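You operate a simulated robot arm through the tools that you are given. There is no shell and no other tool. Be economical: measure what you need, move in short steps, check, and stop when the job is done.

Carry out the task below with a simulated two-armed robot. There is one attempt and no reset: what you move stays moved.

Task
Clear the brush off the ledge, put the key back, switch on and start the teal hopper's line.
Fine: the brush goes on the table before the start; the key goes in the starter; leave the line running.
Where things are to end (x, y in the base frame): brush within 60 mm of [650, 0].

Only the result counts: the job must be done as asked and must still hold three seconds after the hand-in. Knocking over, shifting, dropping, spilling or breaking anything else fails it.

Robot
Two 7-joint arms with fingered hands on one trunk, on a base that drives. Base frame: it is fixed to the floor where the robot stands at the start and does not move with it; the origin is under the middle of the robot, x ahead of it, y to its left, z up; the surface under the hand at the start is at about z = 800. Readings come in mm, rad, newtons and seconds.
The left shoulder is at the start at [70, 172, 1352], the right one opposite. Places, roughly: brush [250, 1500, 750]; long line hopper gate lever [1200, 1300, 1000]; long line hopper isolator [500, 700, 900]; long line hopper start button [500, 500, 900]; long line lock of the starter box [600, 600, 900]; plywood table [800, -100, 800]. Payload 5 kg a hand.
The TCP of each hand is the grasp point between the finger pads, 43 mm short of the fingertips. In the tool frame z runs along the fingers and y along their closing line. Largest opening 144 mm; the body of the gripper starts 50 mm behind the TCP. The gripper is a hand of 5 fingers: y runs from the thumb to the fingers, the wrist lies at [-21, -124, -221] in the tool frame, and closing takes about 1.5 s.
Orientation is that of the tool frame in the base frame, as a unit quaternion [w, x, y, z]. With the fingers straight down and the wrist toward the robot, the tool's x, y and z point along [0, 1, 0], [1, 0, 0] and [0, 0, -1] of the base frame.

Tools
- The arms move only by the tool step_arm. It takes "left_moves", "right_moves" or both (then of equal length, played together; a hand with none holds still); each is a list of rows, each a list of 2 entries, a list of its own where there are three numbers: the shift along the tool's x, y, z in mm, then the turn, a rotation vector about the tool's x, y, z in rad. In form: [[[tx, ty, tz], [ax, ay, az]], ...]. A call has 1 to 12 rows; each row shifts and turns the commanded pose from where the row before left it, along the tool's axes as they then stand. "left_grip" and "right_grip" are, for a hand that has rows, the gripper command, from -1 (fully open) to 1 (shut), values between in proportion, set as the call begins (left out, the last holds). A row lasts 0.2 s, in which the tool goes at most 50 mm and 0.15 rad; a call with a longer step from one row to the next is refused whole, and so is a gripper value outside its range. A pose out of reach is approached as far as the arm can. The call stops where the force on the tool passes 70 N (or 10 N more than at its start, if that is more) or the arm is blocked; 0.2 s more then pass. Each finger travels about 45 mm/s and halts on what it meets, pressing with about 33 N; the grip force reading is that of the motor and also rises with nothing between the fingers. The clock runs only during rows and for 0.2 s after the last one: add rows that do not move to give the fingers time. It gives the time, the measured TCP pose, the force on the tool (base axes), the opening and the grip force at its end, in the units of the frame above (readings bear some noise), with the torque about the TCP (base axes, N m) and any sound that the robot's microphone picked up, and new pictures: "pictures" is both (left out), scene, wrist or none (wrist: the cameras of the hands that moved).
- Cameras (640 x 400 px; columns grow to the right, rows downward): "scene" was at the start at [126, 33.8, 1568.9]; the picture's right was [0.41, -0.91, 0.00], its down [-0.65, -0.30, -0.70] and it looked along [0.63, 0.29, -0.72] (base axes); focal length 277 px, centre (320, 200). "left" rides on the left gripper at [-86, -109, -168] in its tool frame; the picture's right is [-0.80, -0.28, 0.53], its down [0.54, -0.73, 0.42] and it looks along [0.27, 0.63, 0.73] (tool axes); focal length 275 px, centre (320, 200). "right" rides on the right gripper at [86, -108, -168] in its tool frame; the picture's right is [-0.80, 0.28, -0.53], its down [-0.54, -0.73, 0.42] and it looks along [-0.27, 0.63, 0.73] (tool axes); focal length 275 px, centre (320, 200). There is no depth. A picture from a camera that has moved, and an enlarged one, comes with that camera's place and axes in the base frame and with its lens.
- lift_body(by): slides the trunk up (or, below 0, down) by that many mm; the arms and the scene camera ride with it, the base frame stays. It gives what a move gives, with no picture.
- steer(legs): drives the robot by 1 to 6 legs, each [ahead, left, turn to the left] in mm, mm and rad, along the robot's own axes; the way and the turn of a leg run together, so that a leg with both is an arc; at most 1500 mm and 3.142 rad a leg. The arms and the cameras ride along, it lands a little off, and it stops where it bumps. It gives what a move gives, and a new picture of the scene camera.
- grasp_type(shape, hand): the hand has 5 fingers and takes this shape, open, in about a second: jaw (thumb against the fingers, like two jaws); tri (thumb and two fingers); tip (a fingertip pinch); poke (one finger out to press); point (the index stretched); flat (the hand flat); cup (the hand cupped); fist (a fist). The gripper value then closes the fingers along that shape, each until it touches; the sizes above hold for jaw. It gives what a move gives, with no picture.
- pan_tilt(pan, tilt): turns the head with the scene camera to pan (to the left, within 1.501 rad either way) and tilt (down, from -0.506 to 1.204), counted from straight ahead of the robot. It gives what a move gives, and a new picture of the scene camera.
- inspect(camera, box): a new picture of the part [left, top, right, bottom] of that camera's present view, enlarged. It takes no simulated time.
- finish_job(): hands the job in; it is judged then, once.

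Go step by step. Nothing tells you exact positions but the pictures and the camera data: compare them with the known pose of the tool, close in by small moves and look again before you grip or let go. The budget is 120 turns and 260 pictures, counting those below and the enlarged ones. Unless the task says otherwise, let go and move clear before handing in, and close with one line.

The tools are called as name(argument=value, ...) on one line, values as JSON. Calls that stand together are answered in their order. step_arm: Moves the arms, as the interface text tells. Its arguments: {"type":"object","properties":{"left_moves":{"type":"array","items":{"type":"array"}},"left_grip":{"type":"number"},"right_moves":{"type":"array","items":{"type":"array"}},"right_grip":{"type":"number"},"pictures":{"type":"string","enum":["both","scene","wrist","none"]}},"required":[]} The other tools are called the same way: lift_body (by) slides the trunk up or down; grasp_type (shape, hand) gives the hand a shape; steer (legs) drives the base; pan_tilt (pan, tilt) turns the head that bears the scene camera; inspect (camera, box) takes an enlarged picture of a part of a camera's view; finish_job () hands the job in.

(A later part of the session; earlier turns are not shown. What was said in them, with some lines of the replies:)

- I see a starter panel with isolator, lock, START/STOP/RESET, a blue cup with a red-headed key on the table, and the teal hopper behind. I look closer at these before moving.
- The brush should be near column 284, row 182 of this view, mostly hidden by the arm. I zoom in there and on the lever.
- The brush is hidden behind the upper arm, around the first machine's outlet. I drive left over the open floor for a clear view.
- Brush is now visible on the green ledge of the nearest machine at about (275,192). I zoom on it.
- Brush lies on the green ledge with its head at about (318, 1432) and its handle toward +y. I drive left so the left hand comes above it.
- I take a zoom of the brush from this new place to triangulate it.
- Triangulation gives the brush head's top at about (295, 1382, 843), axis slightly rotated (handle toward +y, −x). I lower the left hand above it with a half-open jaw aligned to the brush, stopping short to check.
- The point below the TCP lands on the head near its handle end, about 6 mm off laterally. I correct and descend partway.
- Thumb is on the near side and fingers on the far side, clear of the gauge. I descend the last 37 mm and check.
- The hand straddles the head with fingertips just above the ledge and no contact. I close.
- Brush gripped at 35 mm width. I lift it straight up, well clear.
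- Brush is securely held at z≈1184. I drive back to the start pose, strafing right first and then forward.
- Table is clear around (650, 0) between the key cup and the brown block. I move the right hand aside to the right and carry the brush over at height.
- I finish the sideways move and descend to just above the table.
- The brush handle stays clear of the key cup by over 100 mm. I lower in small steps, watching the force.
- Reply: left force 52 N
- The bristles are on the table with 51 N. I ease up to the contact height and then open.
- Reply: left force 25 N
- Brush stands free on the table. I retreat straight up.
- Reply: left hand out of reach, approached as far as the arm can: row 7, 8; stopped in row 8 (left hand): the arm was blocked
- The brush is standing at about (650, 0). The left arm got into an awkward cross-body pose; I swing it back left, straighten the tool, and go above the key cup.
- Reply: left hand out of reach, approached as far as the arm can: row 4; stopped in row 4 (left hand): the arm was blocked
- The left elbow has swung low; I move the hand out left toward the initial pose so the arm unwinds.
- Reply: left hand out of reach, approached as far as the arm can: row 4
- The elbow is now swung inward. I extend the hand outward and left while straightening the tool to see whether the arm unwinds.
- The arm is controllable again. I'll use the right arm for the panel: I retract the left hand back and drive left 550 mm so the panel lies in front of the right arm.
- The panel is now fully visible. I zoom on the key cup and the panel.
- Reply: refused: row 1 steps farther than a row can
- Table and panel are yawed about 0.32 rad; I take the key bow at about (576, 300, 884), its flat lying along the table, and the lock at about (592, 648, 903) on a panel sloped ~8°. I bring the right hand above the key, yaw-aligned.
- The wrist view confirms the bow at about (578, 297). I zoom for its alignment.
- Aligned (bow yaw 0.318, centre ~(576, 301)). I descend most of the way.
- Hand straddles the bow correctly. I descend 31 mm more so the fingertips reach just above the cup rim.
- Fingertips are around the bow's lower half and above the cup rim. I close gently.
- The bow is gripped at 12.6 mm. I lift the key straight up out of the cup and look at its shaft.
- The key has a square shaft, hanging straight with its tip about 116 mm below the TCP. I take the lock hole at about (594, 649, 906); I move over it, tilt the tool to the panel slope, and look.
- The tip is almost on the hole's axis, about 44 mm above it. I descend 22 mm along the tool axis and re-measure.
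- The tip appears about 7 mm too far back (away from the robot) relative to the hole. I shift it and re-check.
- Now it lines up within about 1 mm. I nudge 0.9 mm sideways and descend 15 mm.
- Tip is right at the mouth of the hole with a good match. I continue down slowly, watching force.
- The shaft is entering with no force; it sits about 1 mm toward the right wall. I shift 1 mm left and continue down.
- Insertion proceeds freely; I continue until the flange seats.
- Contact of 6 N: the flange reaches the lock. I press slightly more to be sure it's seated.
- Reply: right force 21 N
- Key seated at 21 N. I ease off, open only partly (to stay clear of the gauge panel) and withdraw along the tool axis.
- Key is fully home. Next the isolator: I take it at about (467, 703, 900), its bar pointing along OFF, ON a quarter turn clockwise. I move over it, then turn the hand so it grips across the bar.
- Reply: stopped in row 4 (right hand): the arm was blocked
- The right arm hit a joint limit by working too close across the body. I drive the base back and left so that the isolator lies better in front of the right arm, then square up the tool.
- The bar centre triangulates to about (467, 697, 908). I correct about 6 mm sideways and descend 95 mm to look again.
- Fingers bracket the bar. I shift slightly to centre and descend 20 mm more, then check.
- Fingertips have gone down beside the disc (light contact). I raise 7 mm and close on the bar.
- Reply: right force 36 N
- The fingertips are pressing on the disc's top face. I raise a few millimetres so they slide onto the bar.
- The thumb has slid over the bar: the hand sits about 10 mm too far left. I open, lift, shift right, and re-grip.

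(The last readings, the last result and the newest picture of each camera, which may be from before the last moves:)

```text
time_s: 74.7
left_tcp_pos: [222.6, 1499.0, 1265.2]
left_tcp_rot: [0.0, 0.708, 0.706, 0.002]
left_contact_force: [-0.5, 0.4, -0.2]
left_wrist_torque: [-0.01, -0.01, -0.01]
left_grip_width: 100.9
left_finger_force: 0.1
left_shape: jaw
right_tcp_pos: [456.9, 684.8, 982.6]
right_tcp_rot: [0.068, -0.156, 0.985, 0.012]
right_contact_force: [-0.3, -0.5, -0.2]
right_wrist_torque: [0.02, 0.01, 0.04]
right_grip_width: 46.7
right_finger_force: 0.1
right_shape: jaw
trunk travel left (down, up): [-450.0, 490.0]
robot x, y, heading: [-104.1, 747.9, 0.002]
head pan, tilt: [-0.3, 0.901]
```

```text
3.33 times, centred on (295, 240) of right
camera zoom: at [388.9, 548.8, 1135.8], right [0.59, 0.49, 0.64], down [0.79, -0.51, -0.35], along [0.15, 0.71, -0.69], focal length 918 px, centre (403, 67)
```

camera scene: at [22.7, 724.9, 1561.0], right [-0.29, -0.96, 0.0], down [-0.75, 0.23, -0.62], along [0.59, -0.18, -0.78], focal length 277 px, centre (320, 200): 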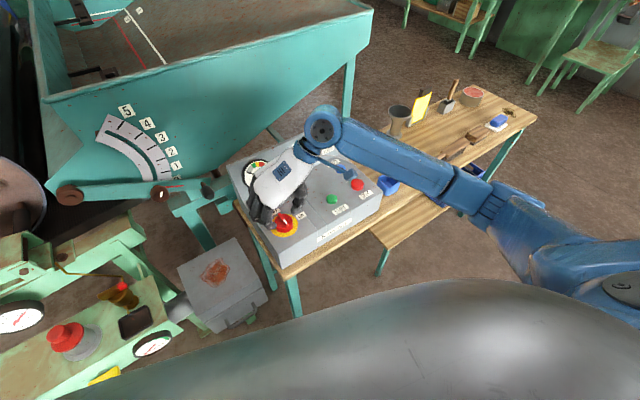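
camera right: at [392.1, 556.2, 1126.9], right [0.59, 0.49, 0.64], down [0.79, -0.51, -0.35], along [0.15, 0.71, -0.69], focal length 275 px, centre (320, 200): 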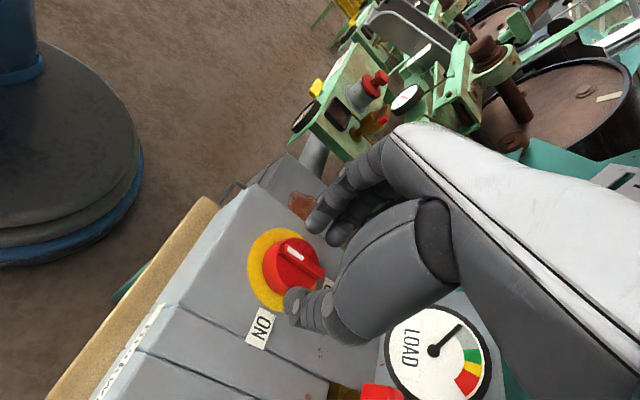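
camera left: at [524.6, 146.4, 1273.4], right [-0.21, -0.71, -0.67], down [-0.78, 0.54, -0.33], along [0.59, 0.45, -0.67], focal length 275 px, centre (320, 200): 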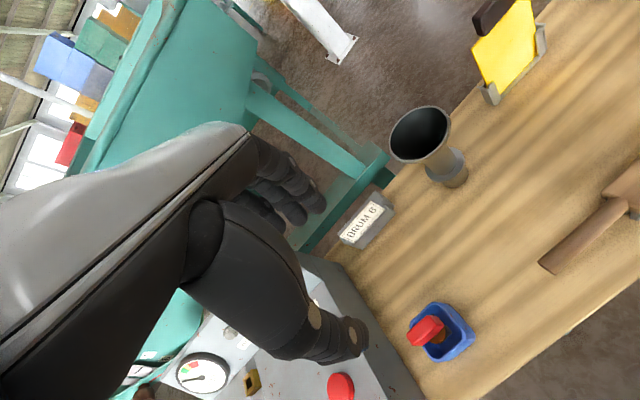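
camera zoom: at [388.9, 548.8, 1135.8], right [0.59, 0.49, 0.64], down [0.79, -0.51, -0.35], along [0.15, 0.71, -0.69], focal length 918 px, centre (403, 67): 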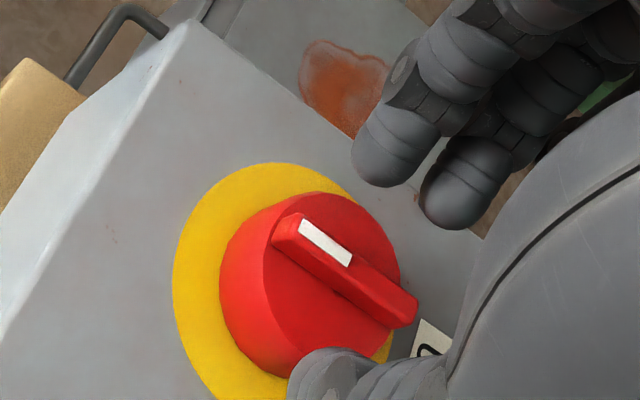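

By the TCP reading the lateral error was small; I had simply raised too high, passing over the bar. I go back left 6 mm and close at a height between the two tries.

step_arm(right_moves=[[[4, 6, 5], [0, 0, 0]], [[0, 0, 6], [0, 0, 0]], [[0, 0, 5], [0, 0, 0]], [[0, 0, 0], [0, 0, 0]]], pictures="none")

step_arm(right_moves=[[[0, 0, 0], [0, 0, 0]], [[0, 0, 0], [0, 0, 0]], [[0, 0, 0], [0, 0, 0]], [[0, 0, 0], [0, 0, 0]], [[0, 0, 0], [0, 0, 0]]], right_grip=1, pictures="none")

inspect(camera="scene", box=[250, 180, 330, 240])

inspect(camera="right", box=[220, 180, 370, 300])

```text
time_s: 75.7
left_tcp_pos: [222.2, 1499.6, 1264.9]
left_tcp_rot: [0.0, 0.709, 0.706, 0.001]
left_contact_force: [0.1, 0.0, -0.5]
left_wrist_torque: [-0.02, 0.0, -0.01]
left_grip_width: 100.6
left_finger_force: 0.1
left_shape: jaw
right_tcp_pos: [454.0, 690.5, 965.1]
right_tcp_rot: [0.067, -0.156, 0.985, 0.012]
right_contact_force: [-0.1, -0.5, -0.8]
right_wrist_torque: [0.02, -0.01, -0.01]
right_grip_width: 46.2
right_finger_force: 0.1
right_shape: jaw
trunk travel left (down, up): [-450.0, 490.0]
robot x, y, heading: [-98.5, 745.3, 0.001]
head pan, tilt: [-0.3, 0.901]
```

```text
time_s: 76.9
left_tcp_pos: [221.2, 1499.8, 1265.2]
left_tcp_rot: [0.001, 0.709, 0.706, 0.001]
left_contact_force: [-0.1, -0.2, -0.2]
left_wrist_torque: [0.01, 0.04, -0.01]
left_grip_width: 100.9
left_finger_force: 0.0
left_shape: jaw
right_tcp_pos: [453.8, 690.3, 965.5]
right_tcp_rot: [0.069, -0.155, 0.985, 0.012]
right_contact_force: [2.7, -3.6, 10.8]
right_wrist_torque: [-0.1, -0.14, -0.05]
right_grip_width: 14.2
right_finger_force: 33.0
right_shape: jaw
trunk travel left (down, up): [-450.0, 490.0]
robot x, y, heading: [-101.1, 751.1, 0.002]
head pan, tilt: [-0.3, 0.901]
```

```text
6.67 times, centred on (290, 210) of scene
camera zoom: at [22.3, 724.8, 1561.2], right [-0.29, -0.96, 0.0], down [-0.75, 0.23, -0.62], along [0.59, -0.18, -0.78], focal length 1846 px, centre (520, 133)
```

zoom: 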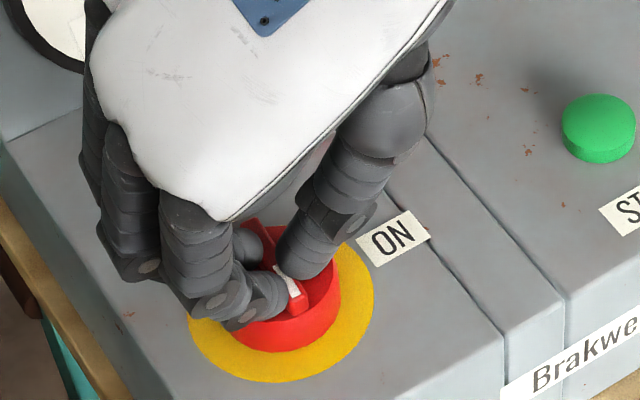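

```text
3.33 times, centred on (295, 240) of right
camera zoom: at [385.0, 553.6, 1120.0], right [0.59, 0.49, 0.64], down [0.79, -0.51, -0.35], along [0.16, 0.71, -0.69], focal length 918 px, centre (403, 67)
```

zoom: 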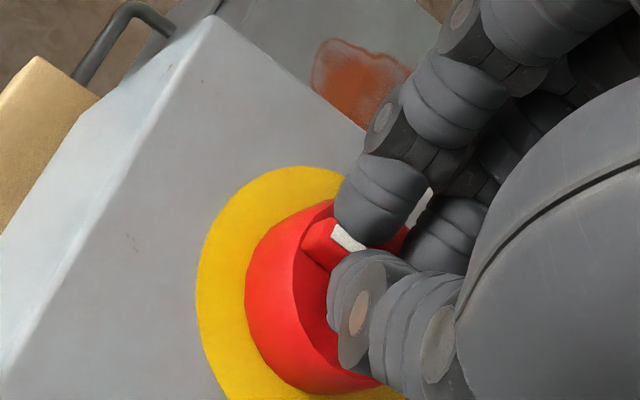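

The bar is firmly gripped (14 mm). I turn clockwise about the knob's axis, first half.

step_arm(right_moves=[[[0, 0.6, 0], [0, 0, 0.13]], [[0, 0.6, 0], [0, 0, 0.13]], [[0, 0.6, 0], [0, 0, 0.13]], [[0, 0.6, 0], [0, 0, 0.13]], [[0, 0.6, 0], [0, 0, 0.13]], [[0, 0.6, 0], [0, 0, 0.13]], [[0, 0, 0], [0, 0, 0]]])

inspect(camera="scene", box=[250, 180, 330, 240])

```text
time_s: 78.5
left_tcp_pos: [220.6, 1499.2, 1265.2]
left_tcp_rot: [0.001, 0.708, 0.706, 0.002]
left_contact_force: [0.1, 0.3, -0.5]
left_wrist_torque: [0.01, 0.02, -0.02]
left_grip_width: 100.5
left_finger_force: 0.1
left_shape: jaw
right_tcp_pos: [453.2, 694.1, 966.8]
right_tcp_rot: [0.059, 0.232, 0.97, 0.038]
right_contact_force: [-1.2, -0.2, 11.7]
right_wrist_torque: [-0.07, -0.06, 0.08]
right_grip_width: 14.3
right_finger_force: 33.1
right_shape: jaw
trunk travel left (down, up): [-450.0, 490.0]
robot x, y, heading: [-102.7, 747.3, 0.002]
head pan, tilt: [-0.3, 0.901]
camera scene: at [21.7, 725.5, 1561.1], right [-0.29, -0.96, 0.0], down [-0.75, 0.23, -0.62], along [0.59, -0.18, -0.78], focal length 277 px, centre (320, 200)
camera right: at [307.2, 629.7, 1113.4], right [0.76, -0.13, 0.63], down [0.21, -0.87, -0.44], along [0.61, 0.47, -0.64], focal length 275 px, centre (320, 200)
```

scene: 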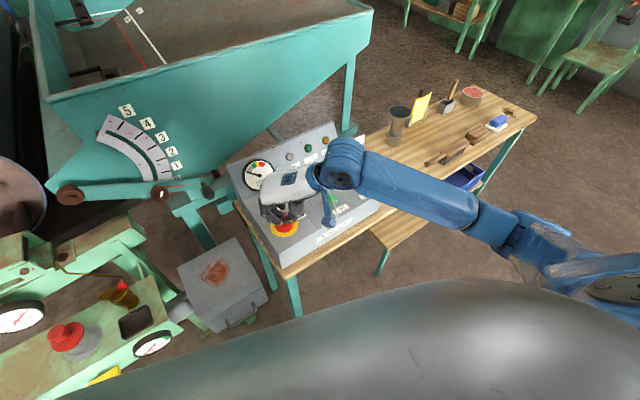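
right: 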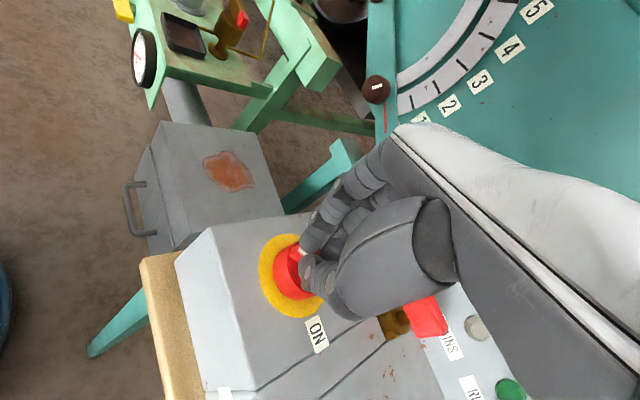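

```text
6.67 times, centred on (290, 210) of scene
camera zoom: at [21.7, 725.5, 1561.1], right [-0.29, -0.96, 0.0], down [-0.75, 0.23, -0.62], along [0.59, -0.18, -0.78], focal length 1846 px, centre (520, 133)
```

zoom: 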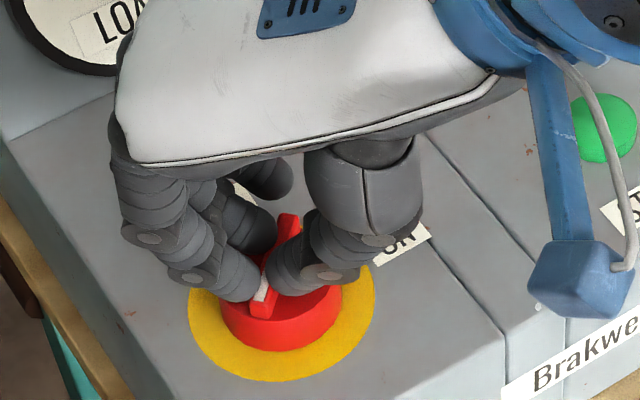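

The knob turns with the hand, now halfway. I continue the second half.

step_arm(right_moves=[[[0, 0.6, 0], [0, 0, 0.13]], [[0, 0.6, 0], [0, 0, 0.13]], [[0, 0.6, 0], [0, 0, 0.13]], [[0, 0.6, 0], [0, 0, 0.13]], [[0, 0.6, 0], [0, 0, 0.13]], [[0, 0.6, 0], [0, 0, 0.13]], [[0, 0, 0], [0, 0, 0.04]], [[0, 0, 0], [0, 0, 0]]])

inspect(camera="scene", box=[220, 120, 380, 240])

```text
time_s: 80.3
left_tcp_pos: [219.4, 1499.4, 1263.5]
left_tcp_rot: [0.001, 0.709, 0.705, 0.003]
left_contact_force: [0.0, -0.5, 0.4]
left_wrist_torque: [-0.02, -0.02, 0.01]
left_grip_width: 100.6
left_finger_force: 0.0
left_shape: jaw
right_tcp_pos: [455.5, 697.6, 968.7]
right_tcp_rot: [0.039, 0.599, 0.798, 0.058]
right_contact_force: [-2.7, 7.0, 22.9]
right_wrist_torque: [0.12, -0.14, 0.21]
right_grip_width: 14.3
right_finger_force: 32.6
right_shape: jaw
trunk travel left (down, up): [-450.0, 490.0]
robot x, y, heading: [-101.1, 748.9, 0.008]
head pan, tilt: [-0.3, 0.901]
camera scene: at [20.6, 726.5, 1561.3], right [-0.29, -0.96, 0.0], down [-0.75, 0.23, -0.62], along [0.59, -0.18, -0.78], focal length 277 px, centre (320, 200)
camera right: at [306.3, 743.3, 1119.5], right [0.42, -0.71, 0.56], down [-0.48, -0.7, -0.52], along [0.77, -0.05, -0.64], focal length 275 px, centre (320, 200)
```

scene: 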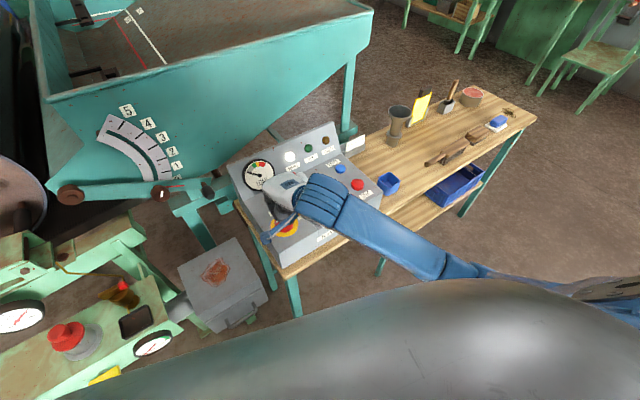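
right: 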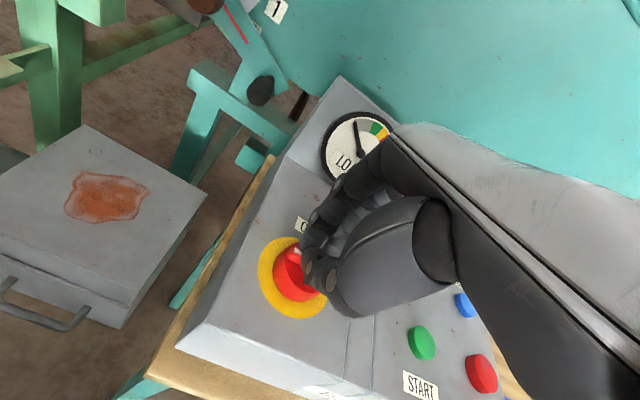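

```text
3.33 times, centred on (300, 180) of scene
camera zoom: at [20.6, 726.5, 1561.3], right [-0.29, -0.96, 0.0], down [-0.75, 0.23, -0.62], along [0.59, -0.18, -0.78], focal length 923 px, centre (387, 267)
```

zoom: 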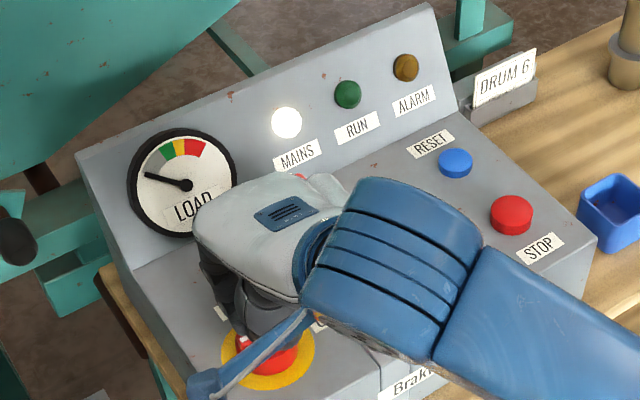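

MAINS lamp is lit: the isolator is ON. I open the hand and lift off.

step_arm(right_moves=[[[0, 0, 0], [0, 0, 0]], [[0, 0, 0], [0, 0, 0]], [[0, 0, 0], [0, 0, 0]], [[0, 0, -10], [0, 0, 0]], [[0, 0, -30], [0, 0, 0]], [[0, 0, -30], [0, 0, 0]], [[0, 0, -30], [0, 0, 0]]], right_grip=0.4)

inspect(camera="scene", box=[220, 120, 380, 240])

```text
time_s: 81.9
left_tcp_pos: [221.8, 1500.2, 1264.2]
left_tcp_rot: [0.0, 0.708, 0.706, 0.002]
left_contact_force: [0.2, 0.4, -0.1]
left_wrist_torque: [0.0, 0.0, 0.01]
left_grip_width: 100.6
left_finger_force: 0.0
left_shape: jaw
right_tcp_pos: [444.1, 693.1, 1063.8]
right_tcp_rot: [0.037, 0.598, 0.799, 0.057]
right_contact_force: [0.2, -0.4, 0.5]
right_wrist_torque: [0.01, 0.01, 0.04]
right_grip_width: 43.1
right_finger_force: 0.0
right_shape: jaw
trunk travel left (down, up): [-450.0, 490.0]
robot x, y, heading: [-102.1, 749.8, -0.003]
head pan, tilt: [-0.3, 0.901]
camera scene: at [23.1, 725.8, 1560.9], right [-0.29, -0.96, 0.0], down [-0.75, 0.23, -0.62], along [0.59, -0.18, -0.78], focal length 277 px, centre (320, 200)
camera right: at [295.1, 738.7, 1216.2], right [0.42, -0.71, 0.56], down [-0.48, -0.7, -0.52], along [0.77, -0.05, -0.64], focal length 275 px, centre (320, 200)
```

scene: 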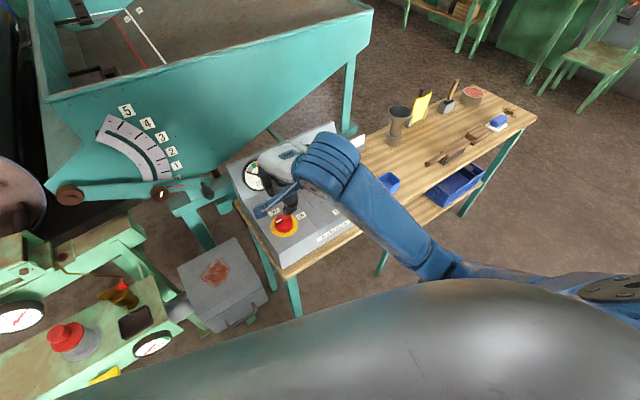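
right: 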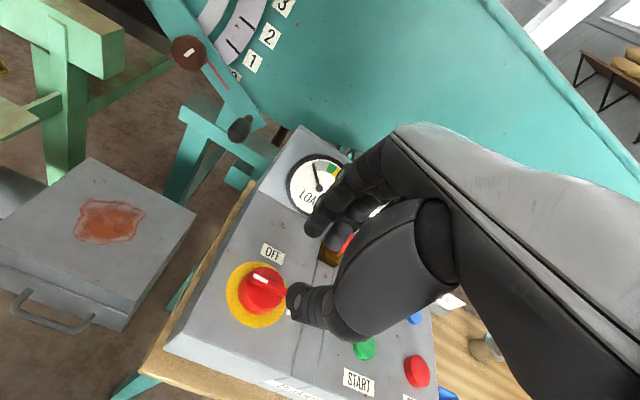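

```text
3.33 times, centred on (300, 180) of scene
camera zoom: at [23.1, 725.8, 1560.9], right [-0.29, -0.96, 0.0], down [-0.75, 0.23, -0.62], along [0.59, -0.18, -0.78], focal length 923 px, centre (387, 267)
```

zoom: 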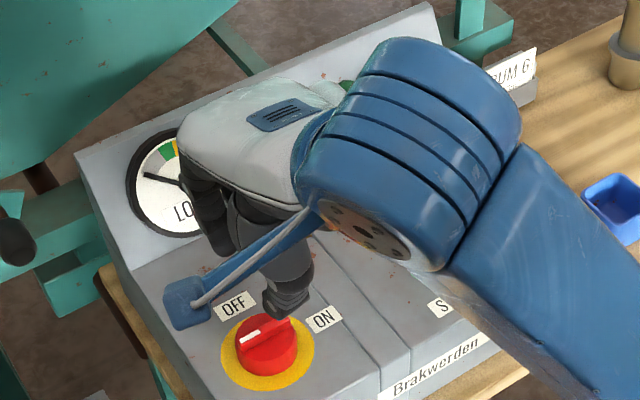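

Isolator knob is at ON. I move over toward the START button (about (514, 541, 899)) and change the hand to poke.

step_arm(right_moves=[[[-41, -1, -6], [0, 0, 0]], [[-41, -1, -6], [0, 0, 0]], [[-41, -2, -6], [0, 0, 0]], [[-41, -2, -6], [0, 0, 0]]], pictures="none")

grasp_type(shape="poke", hand="right")

inspect(camera="right", box=[0, 0, 640, 400])

inspect(camera="scene", box=[230, 110, 410, 245])

```text
time_s: 82.9
left_tcp_pos: [222.6, 1495.9, 1266.5]
left_tcp_rot: [-0.001, 0.708, 0.706, 0.001]
left_contact_force: [0.4, 0.1, 0.3]
left_wrist_torque: [0.08, -0.03, 0.01]
left_grip_width: 100.5
left_finger_force: 0.1
left_shape: jaw
right_tcp_pos: [480.0, 531.5, 1086.9]
right_tcp_rot: [0.038, 0.598, 0.799, 0.059]
right_contact_force: [0.2, -1.2, 0.1]
right_wrist_torque: [0.05, 0.01, 0.03]
right_grip_width: 43.1
right_finger_force: 0.0
right_shape: jaw
trunk travel left (down, up): [-450.0, 490.0]
robot x, y, heading: [-104.8, 748.8, 0.0]
head pan, tilt: [-0.3, 0.901]
```

```text
time_s: 83.8
left_tcp_pos: [222.1, 1501.0, 1263.9]
left_tcp_rot: [0.0, 0.709, 0.705, 0.001]
left_contact_force: [-0.4, 0.5, -0.5]
left_wrist_torque: [-0.01, 0.0, -0.01]
left_grip_width: 100.6
left_finger_force: 0.2
left_shape: jaw
right_tcp_pos: [481.0, 533.5, 1087.8]
right_tcp_rot: [0.038, 0.599, 0.798, 0.057]
right_contact_force: [-0.8, -0.3, -0.6]
right_wrist_torque: [-0.03, 0.04, -0.01]
right_grip_width: 0.4
right_finger_force: 0.1
right_shape: poke
trunk travel left (down, up): [-450.0, 490.0]
robot x, y, heading: [-101.0, 747.3, 0.003]
head pan, tilt: [-0.3, 0.901]
```

```text
1.00 times, centred on (320, 200) of right (not enlarged: the box is as wide or as high as the picture)
camera zoom: at [332.3, 578.1, 1238.5], right [0.42, -0.71, 0.56], down [-0.48, -0.7, -0.52], along [0.77, -0.05, -0.64], focal length 275 px, centre (320, 200)
```

zoom: 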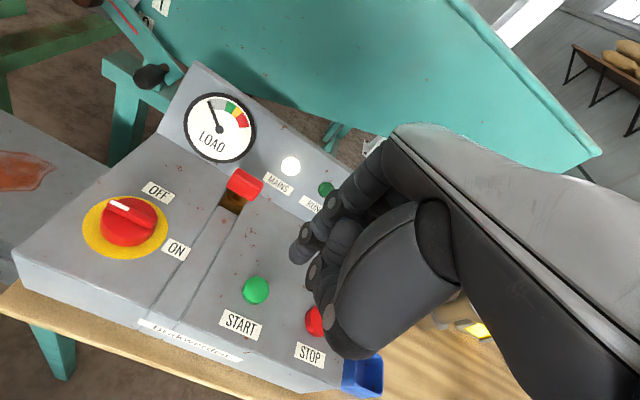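

```text
2.96 times, centred on (320, 178) of scene
camera zoom: at [23.0, 725.7, 1561.0], right [-0.29, -0.96, 0.0], down [-0.75, 0.23, -0.62], along [0.59, -0.18, -0.78], focal length 820 px, centre (320, 267)
```

zoom: 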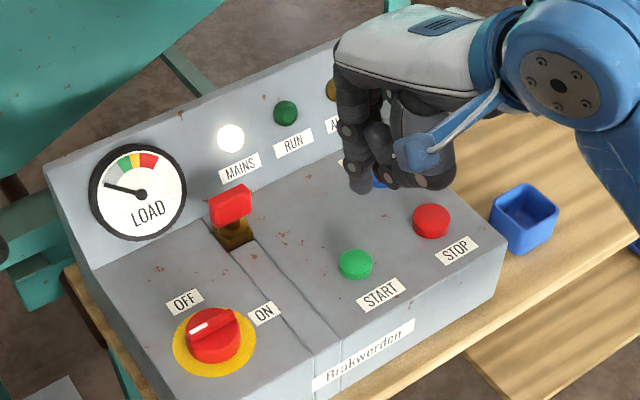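

MAINS lit; index finger is out with its tip near (510, 537, 1018), and START is at about (519, 536, 896). I approach 60 mm with a small correction and re-measure, keeping an eye on STOP beneath the other fingers.

step_arm(right_moves=[[[-3, -5, 20], [0, 0, 0]], [[0, 0, 30], [0, 0, 0]], [[0, 0, 20], [0, 0, 0]], [[0, 0, 0], [0, 0, 0]]], pictures="none")

inspect(camera="right", box=[210, 190, 370, 318])

inspect(camera="scene", box=[290, 140, 390, 215])

```text
time_s: 84.8
left_tcp_pos: [222.4, 1499.0, 1264.4]
left_tcp_rot: [0.0, 0.708, 0.706, 0.001]
left_contact_force: [-0.2, 0.0, -0.5]
left_wrist_torque: [0.0, -0.02, 0.0]
left_grip_width: 100.4
left_finger_force: 0.0
left_shape: jaw
right_tcp_pos: [484.7, 530.2, 1016.0]
right_tcp_rot: [0.038, 0.599, 0.798, 0.057]
right_contact_force: [-0.1, -0.8, 0.0]
right_wrist_torque: [0.01, -0.01, 0.03]
right_grip_width: 0.1
right_finger_force: 0.0
right_shape: poke
trunk travel left (down, up): [-450.0, 490.0]
robot x, y, heading: [-101.3, 745.9, 0.001]
head pan, tilt: [-0.3, 0.901]
```

```text
3.12 times, centred on (290, 254) of right
camera zoom: at [336.9, 576.4, 1168.0], right [0.42, -0.71, 0.56], down [-0.48, -0.7, -0.52], along [0.77, -0.05, -0.64], focal length 860 px, centre (414, 31)
```

zoom: 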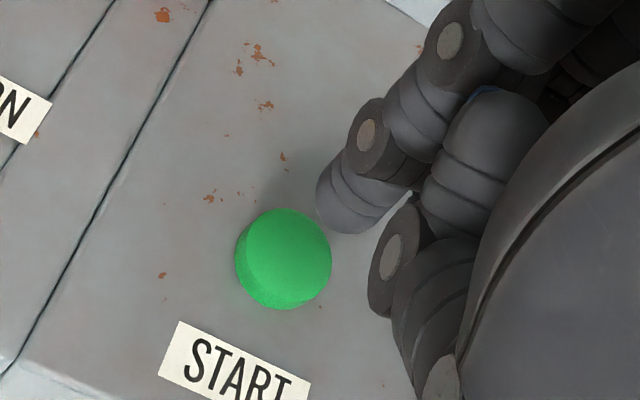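

```text
5.33 times, centred on (340, 178) of scene
camera zoom: at [22.7, 725.3, 1561.0], right [-0.29, -0.96, 0.0], down [-0.75, 0.23, -0.62], along [0.59, -0.18, -0.78], focal length 1477 px, centre (213, 320)
```

zoom: 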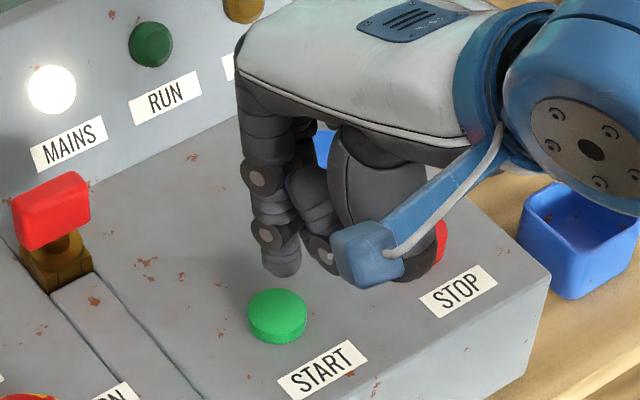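

Tip is about 7 mm left of the button centre and ~54 mm above. I shift and descend 35 mm.

step_arm(right_moves=[[[-7, 0, 10], [0, 0, 0]], [[0, 0, 15], [0, 0, 0]], [[0, 0, 10], [0, 0, 0]], [[0, 0, 0], [0, 0, 0]]], pictures="none")

inspect(camera="right", box=[230, 190, 390, 318])

inspect(camera="scene", box=[290, 140, 390, 215])

```text
time_s: 85.8
left_tcp_pos: [223.2, 1499.1, 1264.3]
left_tcp_rot: [0.0, 0.709, 0.705, 0.001]
left_contact_force: [-0.2, -0.3, 0.2]
left_wrist_torque: [-0.01, -0.04, 0.0]
left_grip_width: 100.5
left_finger_force: 0.1
left_shape: jaw
right_tcp_pos: [491.7, 524.8, 981.9]
right_tcp_rot: [0.039, 0.599, 0.797, 0.057]
right_contact_force: [0.5, -0.6, 0.0]
right_wrist_torque: [0.01, -0.01, 0.02]
right_grip_width: 0.1
right_finger_force: 0.1
right_shape: poke
trunk travel left (down, up): [-450.0, 490.0]
robot x, y, heading: [-98.2, 750.8, 0.006]
head pan, tilt: [-0.3, 0.901]
```

```text
3.12 times, centred on (310, 254) of right
camera zoom: at [343.6, 570.8, 1133.9], right [0.42, -0.71, 0.56], down [-0.48, -0.7, -0.52], along [0.77, -0.05, -0.64], focal length 860 px, centre (351, 31)
```

zoom: 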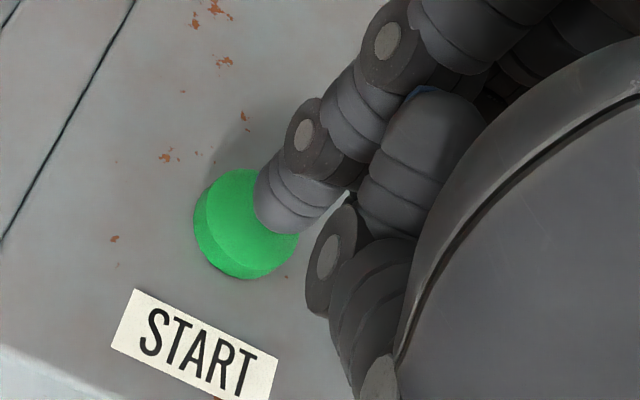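

```text
5.33 times, centred on (340, 178) of scene
camera zoom: at [22.8, 725.0, 1561.0], right [-0.29, -0.96, 0.0], down [-0.75, 0.23, -0.62], along [0.59, -0.18, -0.78], focal length 1477 px, centre (213, 320)
```

zoom: 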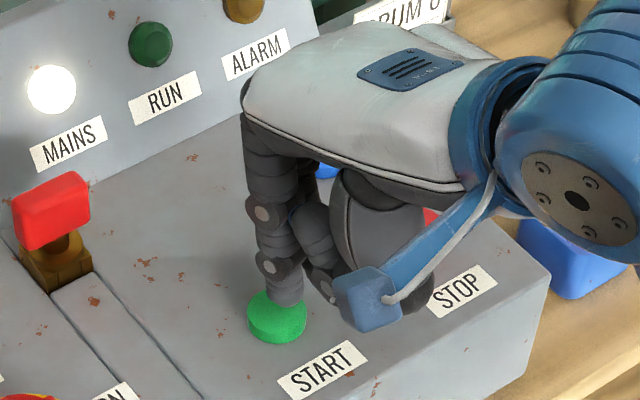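

The fingertip is over the button, ~15 mm above. I press slowly.

step_arm(right_moves=[[[0, 0, 5], [0, 0, 0]], [[0, 0, 4], [0, 0, 0]], [[0, 0, 3], [0, 0, 0]], [[0, 0, 0], [0, 0, 0]]], pictures="none")

inspect(camera="scene", box=[290, 140, 390, 215])

inspect(camera="right", box=[230, 190, 390, 318])

```text
time_s: 86.8
left_tcp_pos: [222.1, 1498.7, 1264.3]
left_tcp_rot: [0.0, 0.709, 0.706, 0.002]
left_contact_force: [-0.4, -0.1, 0.9]
left_wrist_torque: [-0.02, 0.02, 0.0]
left_grip_width: 100.6
left_finger_force: 0.1
left_shape: jaw
right_tcp_pos: [494.3, 526.8, 970.3]
right_tcp_rot: [0.039, 0.599, 0.798, 0.057]
right_contact_force: [0.4, 0.7, -0.3]
right_wrist_torque: [0.05, 0.0, 0.0]
right_grip_width: 0.0
right_finger_force: 0.0
right_shape: poke
trunk travel left (down, up): [-450.0, 490.0]
robot x, y, heading: [-100.3, 746.1, -0.001]
head pan, tilt: [-0.3, 0.901]
```

```text
5.33 times, centred on (340, 178) of scene
camera zoom: at [22.9, 725.2, 1561.0], right [-0.29, -0.96, 0.0], down [-0.75, 0.23, -0.62], along [0.59, -0.18, -0.78], focal length 1477 px, centre (213, 320)
```

zoom: 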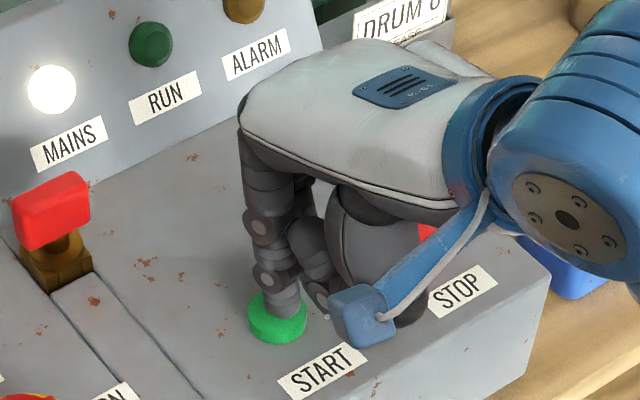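

```text
3.12 times, centred on (310, 254) of right
camera zoom: at [345.2, 571.7, 1122.3], right [0.42, -0.71, 0.56], down [-0.48, -0.7, -0.52], along [0.77, -0.05, -0.64], focal length 860 px, centre (351, 31)
```

zoom: 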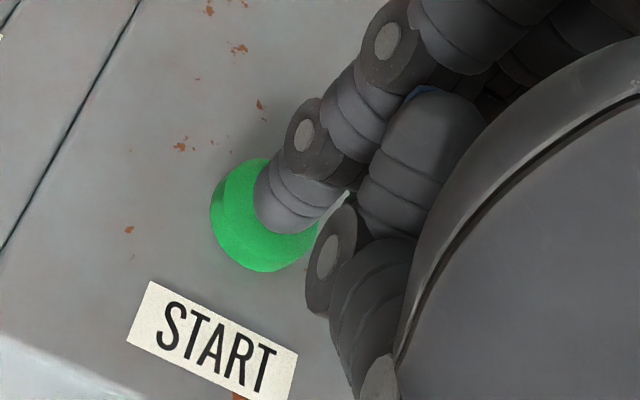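

step_arm(right_moves=[[[0, 0, 2.5], [0, 0, 0]], [[0, 0, 2.5], [0, 0, 0]], [[0, 0, 2], [0, 0, 0]], [[0, 0, 0], [0, 0, 0]]], pictures="scene")

```text
time_s: 87.8
left_tcp_pos: [222.3, 1500.9, 1265.6]
left_tcp_rot: [0.0, 0.709, 0.705, 0.001]
left_contact_force: [-0.3, -0.1, -0.9]
left_wrist_torque: [0.01, 0.0, -0.03]
left_grip_width: 100.5
left_finger_force: 0.0
left_shape: jaw
right_tcp_pos: [494.9, 527.6, 964.9]
right_tcp_rot: [0.038, 0.599, 0.798, 0.057]
right_contact_force: [0.3, 0.3, 0.9]
right_wrist_torque: [-0.01, 0.01, -0.02]
right_grip_width: 0.0
right_finger_force: 0.1
right_shape: poke
trunk travel left (down, up): [-450.0, 490.0]
robot x, y, heading: [-99.4, 745.3, 0.006]
head pan, tilt: [-0.3, 0.901]
camera scene: at [22.8, 725.3, 1561.0], right [-0.29, -0.96, 0.0], down [-0.75, 0.23, -0.62], along [0.59, -0.18, -0.78], focal length 277 px, centre (320, 200)
```

scene: 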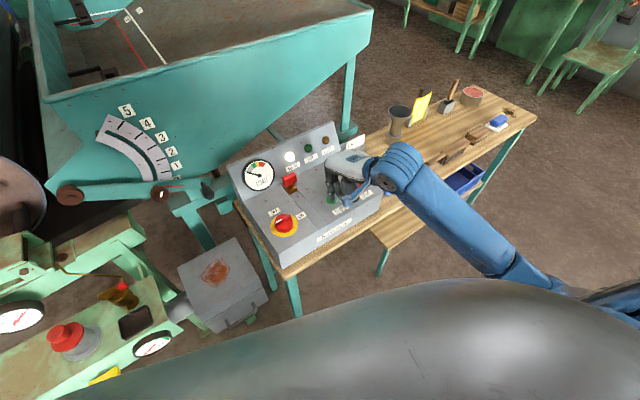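

inspect(camera="right", box=[230, 190, 390, 318])

step_arm(right_moves=[[[0, 0, 2], [0, 0, 0]], [[0, 0, 2], [0, 0, 0]], [[0, 0, 0], [0, 0, 0]]], pictures="scene")

```text
3.12 times, centred on (310, 254) of right
camera zoom: at [345.9, 572.2, 1115.1], right [0.42, -0.71, 0.56], down [-0.48, -0.7, -0.52], along [0.77, -0.05, -0.64], focal length 860 px, centre (351, 31)
```

zoom: 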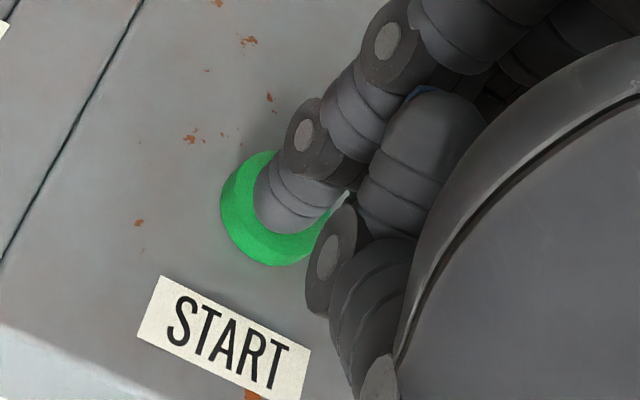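

```text
time_s: 88.6
left_tcp_pos: [221.9, 1500.0, 1263.6]
left_tcp_rot: [0.0, 0.708, 0.706, 0.001]
left_contact_force: [-0.1, -0.2, -1.0]
left_wrist_torque: [0.03, 0.01, -0.02]
left_grip_width: 100.7
left_finger_force: 0.1
left_shape: jaw
right_tcp_pos: [495.7, 527.4, 959.7]
right_tcp_rot: [0.038, 0.599, 0.798, 0.058]
right_contact_force: [0.7, -0.2, -0.3]
right_wrist_torque: [0.03, -0.01, 0.01]
right_grip_width: 0.1
right_finger_force: 0.0
right_shape: poke
trunk travel left (down, up): [-450.0, 490.0]
robot x, y, heading: [-99.5, 747.0, 0.003]
head pan, tilt: [-0.3, 0.901]
camera scene: at [22.8, 725.3, 1561.0], right [-0.29, -0.96, 0.0], down [-0.75, 0.23, -0.62], along [0.59, -0.18, -0.78], focal length 277 px, centre (320, 200)
```

scene: 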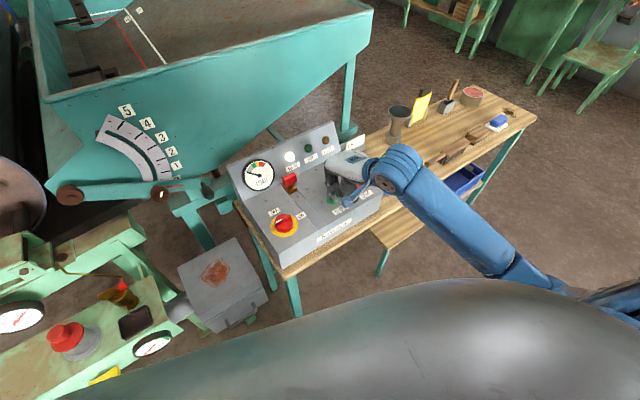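

No contact yet; alignment still good. I continue down in 2 mm steps.

step_arm(right_moves=[[[0, 0, 2], [0, 0, 0]], [[0, 0, 2], [0, 0, 0]], [[0, 0, 2], [0, 0, 0]], [[0, 0, 0], [0, 0, 0]]], pictures="none")

inspect(camera="scene", box=[280, 130, 380, 205])

```text
time_s: 89.6
left_tcp_pos: [221.5, 1499.7, 1263.8]
left_tcp_rot: [0.0, 0.708, 0.706, 0.002]
left_contact_force: [-0.3, -0.9, -0.5]
left_wrist_torque: [0.0, 0.02, -0.01]
left_grip_width: 100.7
left_finger_force: 0.1
left_shape: jaw
right_tcp_pos: [495.9, 527.3, 953.5]
right_tcp_rot: [0.038, 0.599, 0.798, 0.057]
right_contact_force: [0.3, -0.5, 0.0]
right_wrist_torque: [-0.02, 0.04, -0.01]
right_grip_width: 0.1
right_finger_force: 0.1
right_shape: poke
trunk travel left (down, up): [-450.0, 490.0]
robot x, y, heading: [-100.8, 750.2, -0.0]
head pan, tilt: [-0.3, 0.901]
```

```text
5.33 times, centred on (330, 168) of scene
camera zoom: at [22.7, 725.2, 1561.0], right [-0.29, -0.96, 0.0], down [-0.75, 0.23, -0.62], along [0.59, -0.18, -0.78], focal length 1477 px, centre (267, 373)
```

zoom: 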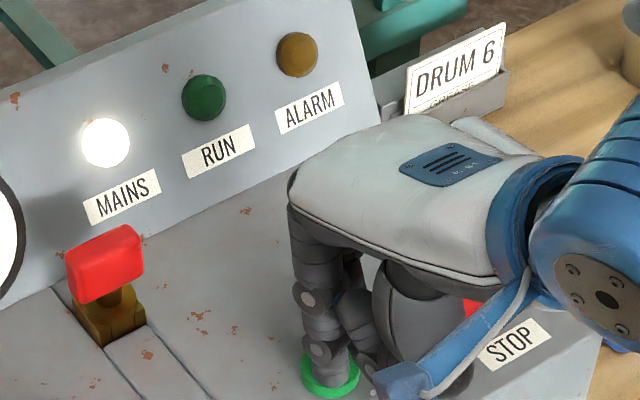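

step_arm(right_moves=[[[0, 0, 2], [0, 0, 0]], [[0, 0, 2], [0, 0, 0]], [[0, 0, 2], [0, 0, 0]], [[0, 0, 0], [0, 0, 0]]], pictures="none")

inspect(camera="scene", box=[280, 140, 380, 215])

inspect(camera="right", box=[230, 190, 390, 318])

```text
time_s: 90.6
left_tcp_pos: [221.9, 1499.6, 1264.1]
left_tcp_rot: [-0.001, 0.708, 0.706, 0.002]
left_contact_force: [0.3, -1.6, 0.7]
left_wrist_torque: [-0.02, -0.03, -0.03]
left_grip_width: 100.5
left_finger_force: 0.0
left_shape: jaw
right_tcp_pos: [497.0, 527.3, 948.0]
right_tcp_rot: [0.04, 0.599, 0.798, 0.057]
right_contact_force: [-1.7, -0.6, 4.5]
right_wrist_torque: [-0.06, 0.07, 0.01]
right_grip_width: 0.1
right_finger_force: 0.1
right_shape: poke
trunk travel left (down, up): [-450.0, 490.0]
robot x, y, heading: [-98.2, 744.5, 0.004]
head pan, tilt: [-0.3, 0.901]
heard: click
```

```text
5.33 times, centred on (330, 178) of scene
camera zoom: at [22.2, 725.2, 1561.1], right [-0.29, -0.96, 0.0], down [-0.75, 0.23, -0.62], along [0.59, -0.18, -0.78], focal length 1477 px, centre (267, 320)
```

zoom: 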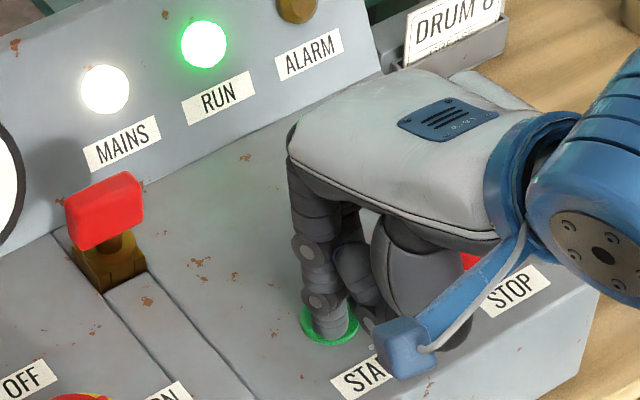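

```text
3.12 times, centred on (310, 254) of right
camera zoom: at [348.0, 572.8, 1099.7], right [0.42, -0.71, 0.56], down [-0.48, -0.7, -0.52], along [0.77, -0.05, -0.64], focal length 860 px, centre (351, 31)
```

zoom: 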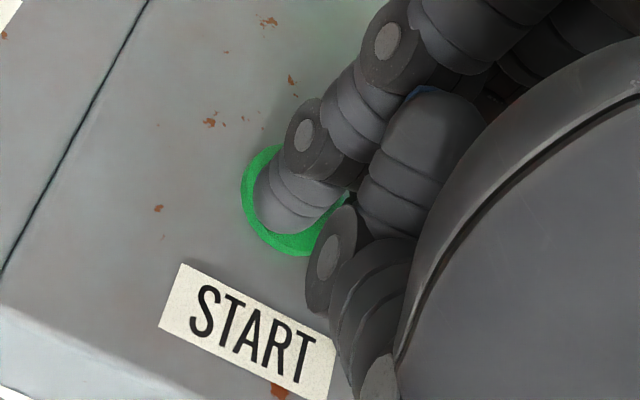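

Click heard and the RUN lamp is lit. I lift off straight and watch that the line keeps running.

step_arm(right_moves=[[[0, 0, -10], [0, 0, 0]], [[0, 0, -25], [0, 0, 0]], [[0, 0, -35], [0, 0, 0]], [[0, 0, -35], [0, 0, 0]], [[0, 0, -35], [0, 0, 0]], [[-30, 0, -30], [0, 0, 0]], [[-40, 0, 0], [0, 0, 0]], [[-40, 0, 0], [0, 0, 0]], [[0, 0, 0], [0, 0, 0]], [[0, 0, 0], [0, 0, 0]], [[0, 0, 0], [0, 0, 0]]], pictures="scene")

inspect(camera="scene", box=[220, 110, 400, 245])

inspect(camera="scene", box=[370, 80, 540, 207])

```text
time_s: 93.0
left_tcp_pos: [222.2, 1498.7, 1264.7]
left_tcp_rot: [0.001, 0.708, 0.706, 0.001]
left_contact_force: [-0.2, 0.6, -0.7]
left_wrist_torque: [0.01, -0.01, -0.02]
left_grip_width: 100.4
left_finger_force: 0.1
left_shape: jaw
right_tcp_pos: [505.5, 414.4, 1115.7]
right_tcp_rot: [0.038, 0.599, 0.798, 0.057]
right_contact_force: [0.2, -0.8, 0.1]
right_wrist_torque: [0.0, -0.02, 0.02]
right_grip_width: 0.0
right_finger_force: 0.1
right_shape: poke
trunk travel left (down, up): [-450.0, 490.0]
robot x, y, heading: [-103.5, 747.5, -0.001]
head pan, tilt: [-0.3, 0.901]
camera scene: at [22.7, 724.8, 1561.0], right [-0.29, -0.96, 0.0], down [-0.75, 0.23, -0.62], along [0.59, -0.18, -0.78], focal length 277 px, centre (320, 200)
```

scene: 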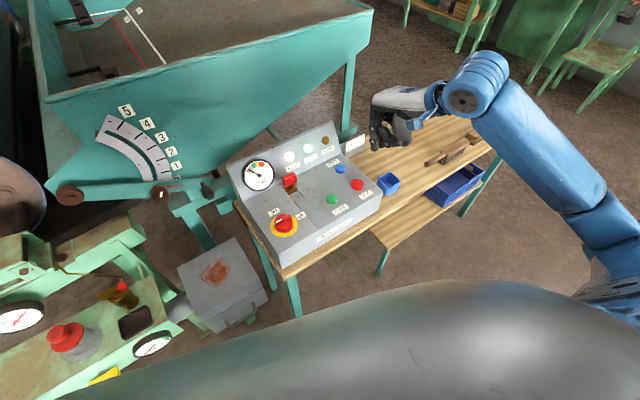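

```text
2.96 times, centred on (310, 178) of scene
camera zoom: at [22.7, 724.8, 1561.0], right [-0.29, -0.96, 0.0], down [-0.75, 0.23, -0.62], along [0.59, -0.18, -0.78], focal length 820 px, centre (350, 267)
```

zoom: 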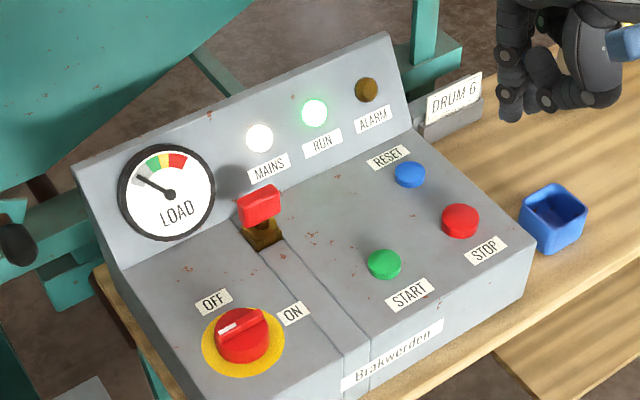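

```text
3.15 times, centred on (455, 144) of scene
camera zoom: at [22.7, 724.8, 1561.0], right [-0.29, -0.96, 0.0], down [-0.75, 0.23, -0.62], along [0.59, -0.18, -0.78], focal length 872 px, centre (-105, 378)
```

zoom: 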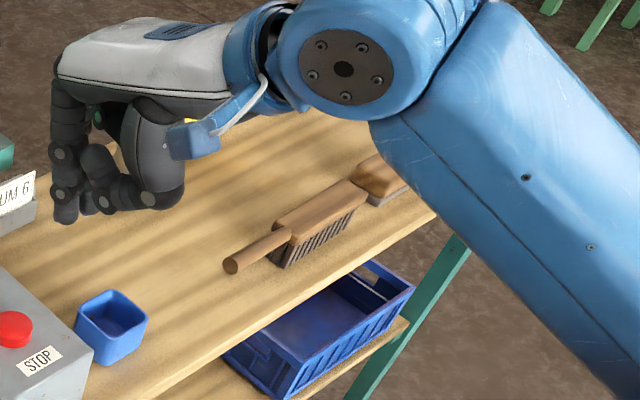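

RUN and MAINS are lit, the brush stands on the table, the key is home. I wait a few seconds to make sure it does not trip.

step_arm(right_moves=[[[0, 0, 0], [0, 0, 0]], [[0, 0, 0], [0, 0, 0]], [[0, 0, 0], [0, 0, 0]], [[0, 0, 0], [0, 0, 0]], [[0, 0, 0], [0, 0, 0]], [[0, 0, 0], [0, 0, 0]], [[0, 0, 0], [0, 0, 0]], [[0, 0, 0], [0, 0, 0]], [[0, 0, 0], [0, 0, 0]], [[0, 0, 0], [0, 0, 0]], [[0, 0, 0], [0, 0, 0]], [[0, 0, 0], [0, 0, 0]]], pictures="none")

inspect(camera="scene", box=[220, 110, 400, 245])

pan_tilt(pan=0.6, tilt=0.5)

```text
time_s: 95.6
left_tcp_pos: [221.9, 1498.4, 1264.5]
left_tcp_rot: [0.0, 0.709, 0.706, 0.001]
left_contact_force: [-0.3, 0.2, -0.1]
left_wrist_torque: [-0.01, 0.01, 0.0]
left_grip_width: 100.6
left_finger_force: 0.1
left_shape: jaw
right_tcp_pos: [505.7, 415.4, 1115.5]
right_tcp_rot: [0.038, 0.599, 0.798, 0.057]
right_contact_force: [-0.6, 0.2, -0.2]
right_wrist_torque: [0.02, 0.01, 0.0]
right_grip_width: 0.3
right_finger_force: 0.0
right_shape: poke
trunk travel left (down, up): [-450.0, 490.0]
robot x, y, heading: [-102.7, 747.4, -0.003]
head pan, tilt: [-0.3, 0.901]
```

```text
2.96 times, centred on (310, 178) of scene
camera zoom: at [22.8, 725.2, 1561.0], right [-0.29, -0.96, 0.0], down [-0.75, 0.23, -0.62], along [0.59, -0.18, -0.78], focal length 820 px, centre (350, 267)
```

zoom: 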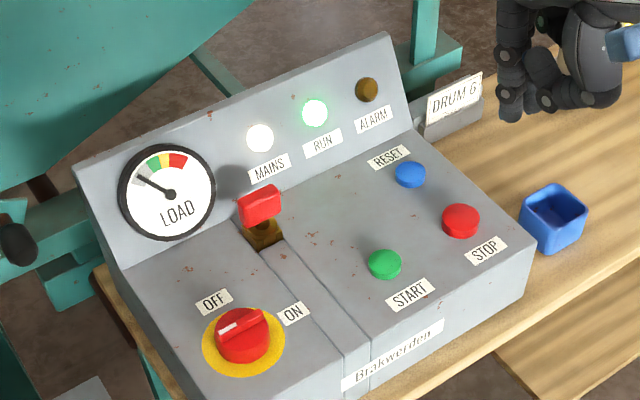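

```text
time_s: 96.8
left_tcp_pos: [222.2, 1498.8, 1264.0]
left_tcp_rot: [-0.001, 0.708, 0.706, 0.002]
left_contact_force: [-0.4, 0.5, -0.5]
left_wrist_torque: [-0.01, 0.02, -0.02]
left_grip_width: 100.6
left_finger_force: 0.1
left_shape: jaw
right_tcp_pos: [505.0, 414.7, 1115.8]
right_tcp_rot: [0.038, 0.599, 0.798, 0.057]
right_contact_force: [-0.2, 0.5, -0.7]
right_wrist_torque: [0.0, 0.03, 0.02]
right_grip_width: 0.0
right_finger_force: 0.1
right_shape: poke
trunk travel left (down, up): [-450.0, 490.0]
robot x, y, heading: [-101.3, 744.1, 0.003]
head pan, tilt: [0.6, 0.499]
camera scene: at [25.6, 798.9, 1594.8], right [0.57, -0.82, 0.0], down [-0.39, -0.27, -0.88], along [0.72, 0.5, -0.48], focal length 277 px, centre (320, 200)
```

scene: 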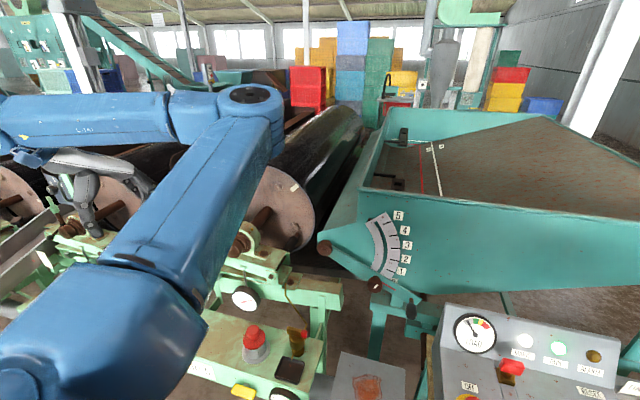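

Everything holds: RUN is steady, no alarm, the brush is on the table at about (650, 0), the key is seated and both hands are clear. I hand in.

finish_job()

```text
The job is handed in.
```

The job is handed in: the brush is on the table at about (647, 3), the key is in the starter, the isolator is on, and the line is running with RUN lit and no alarm.
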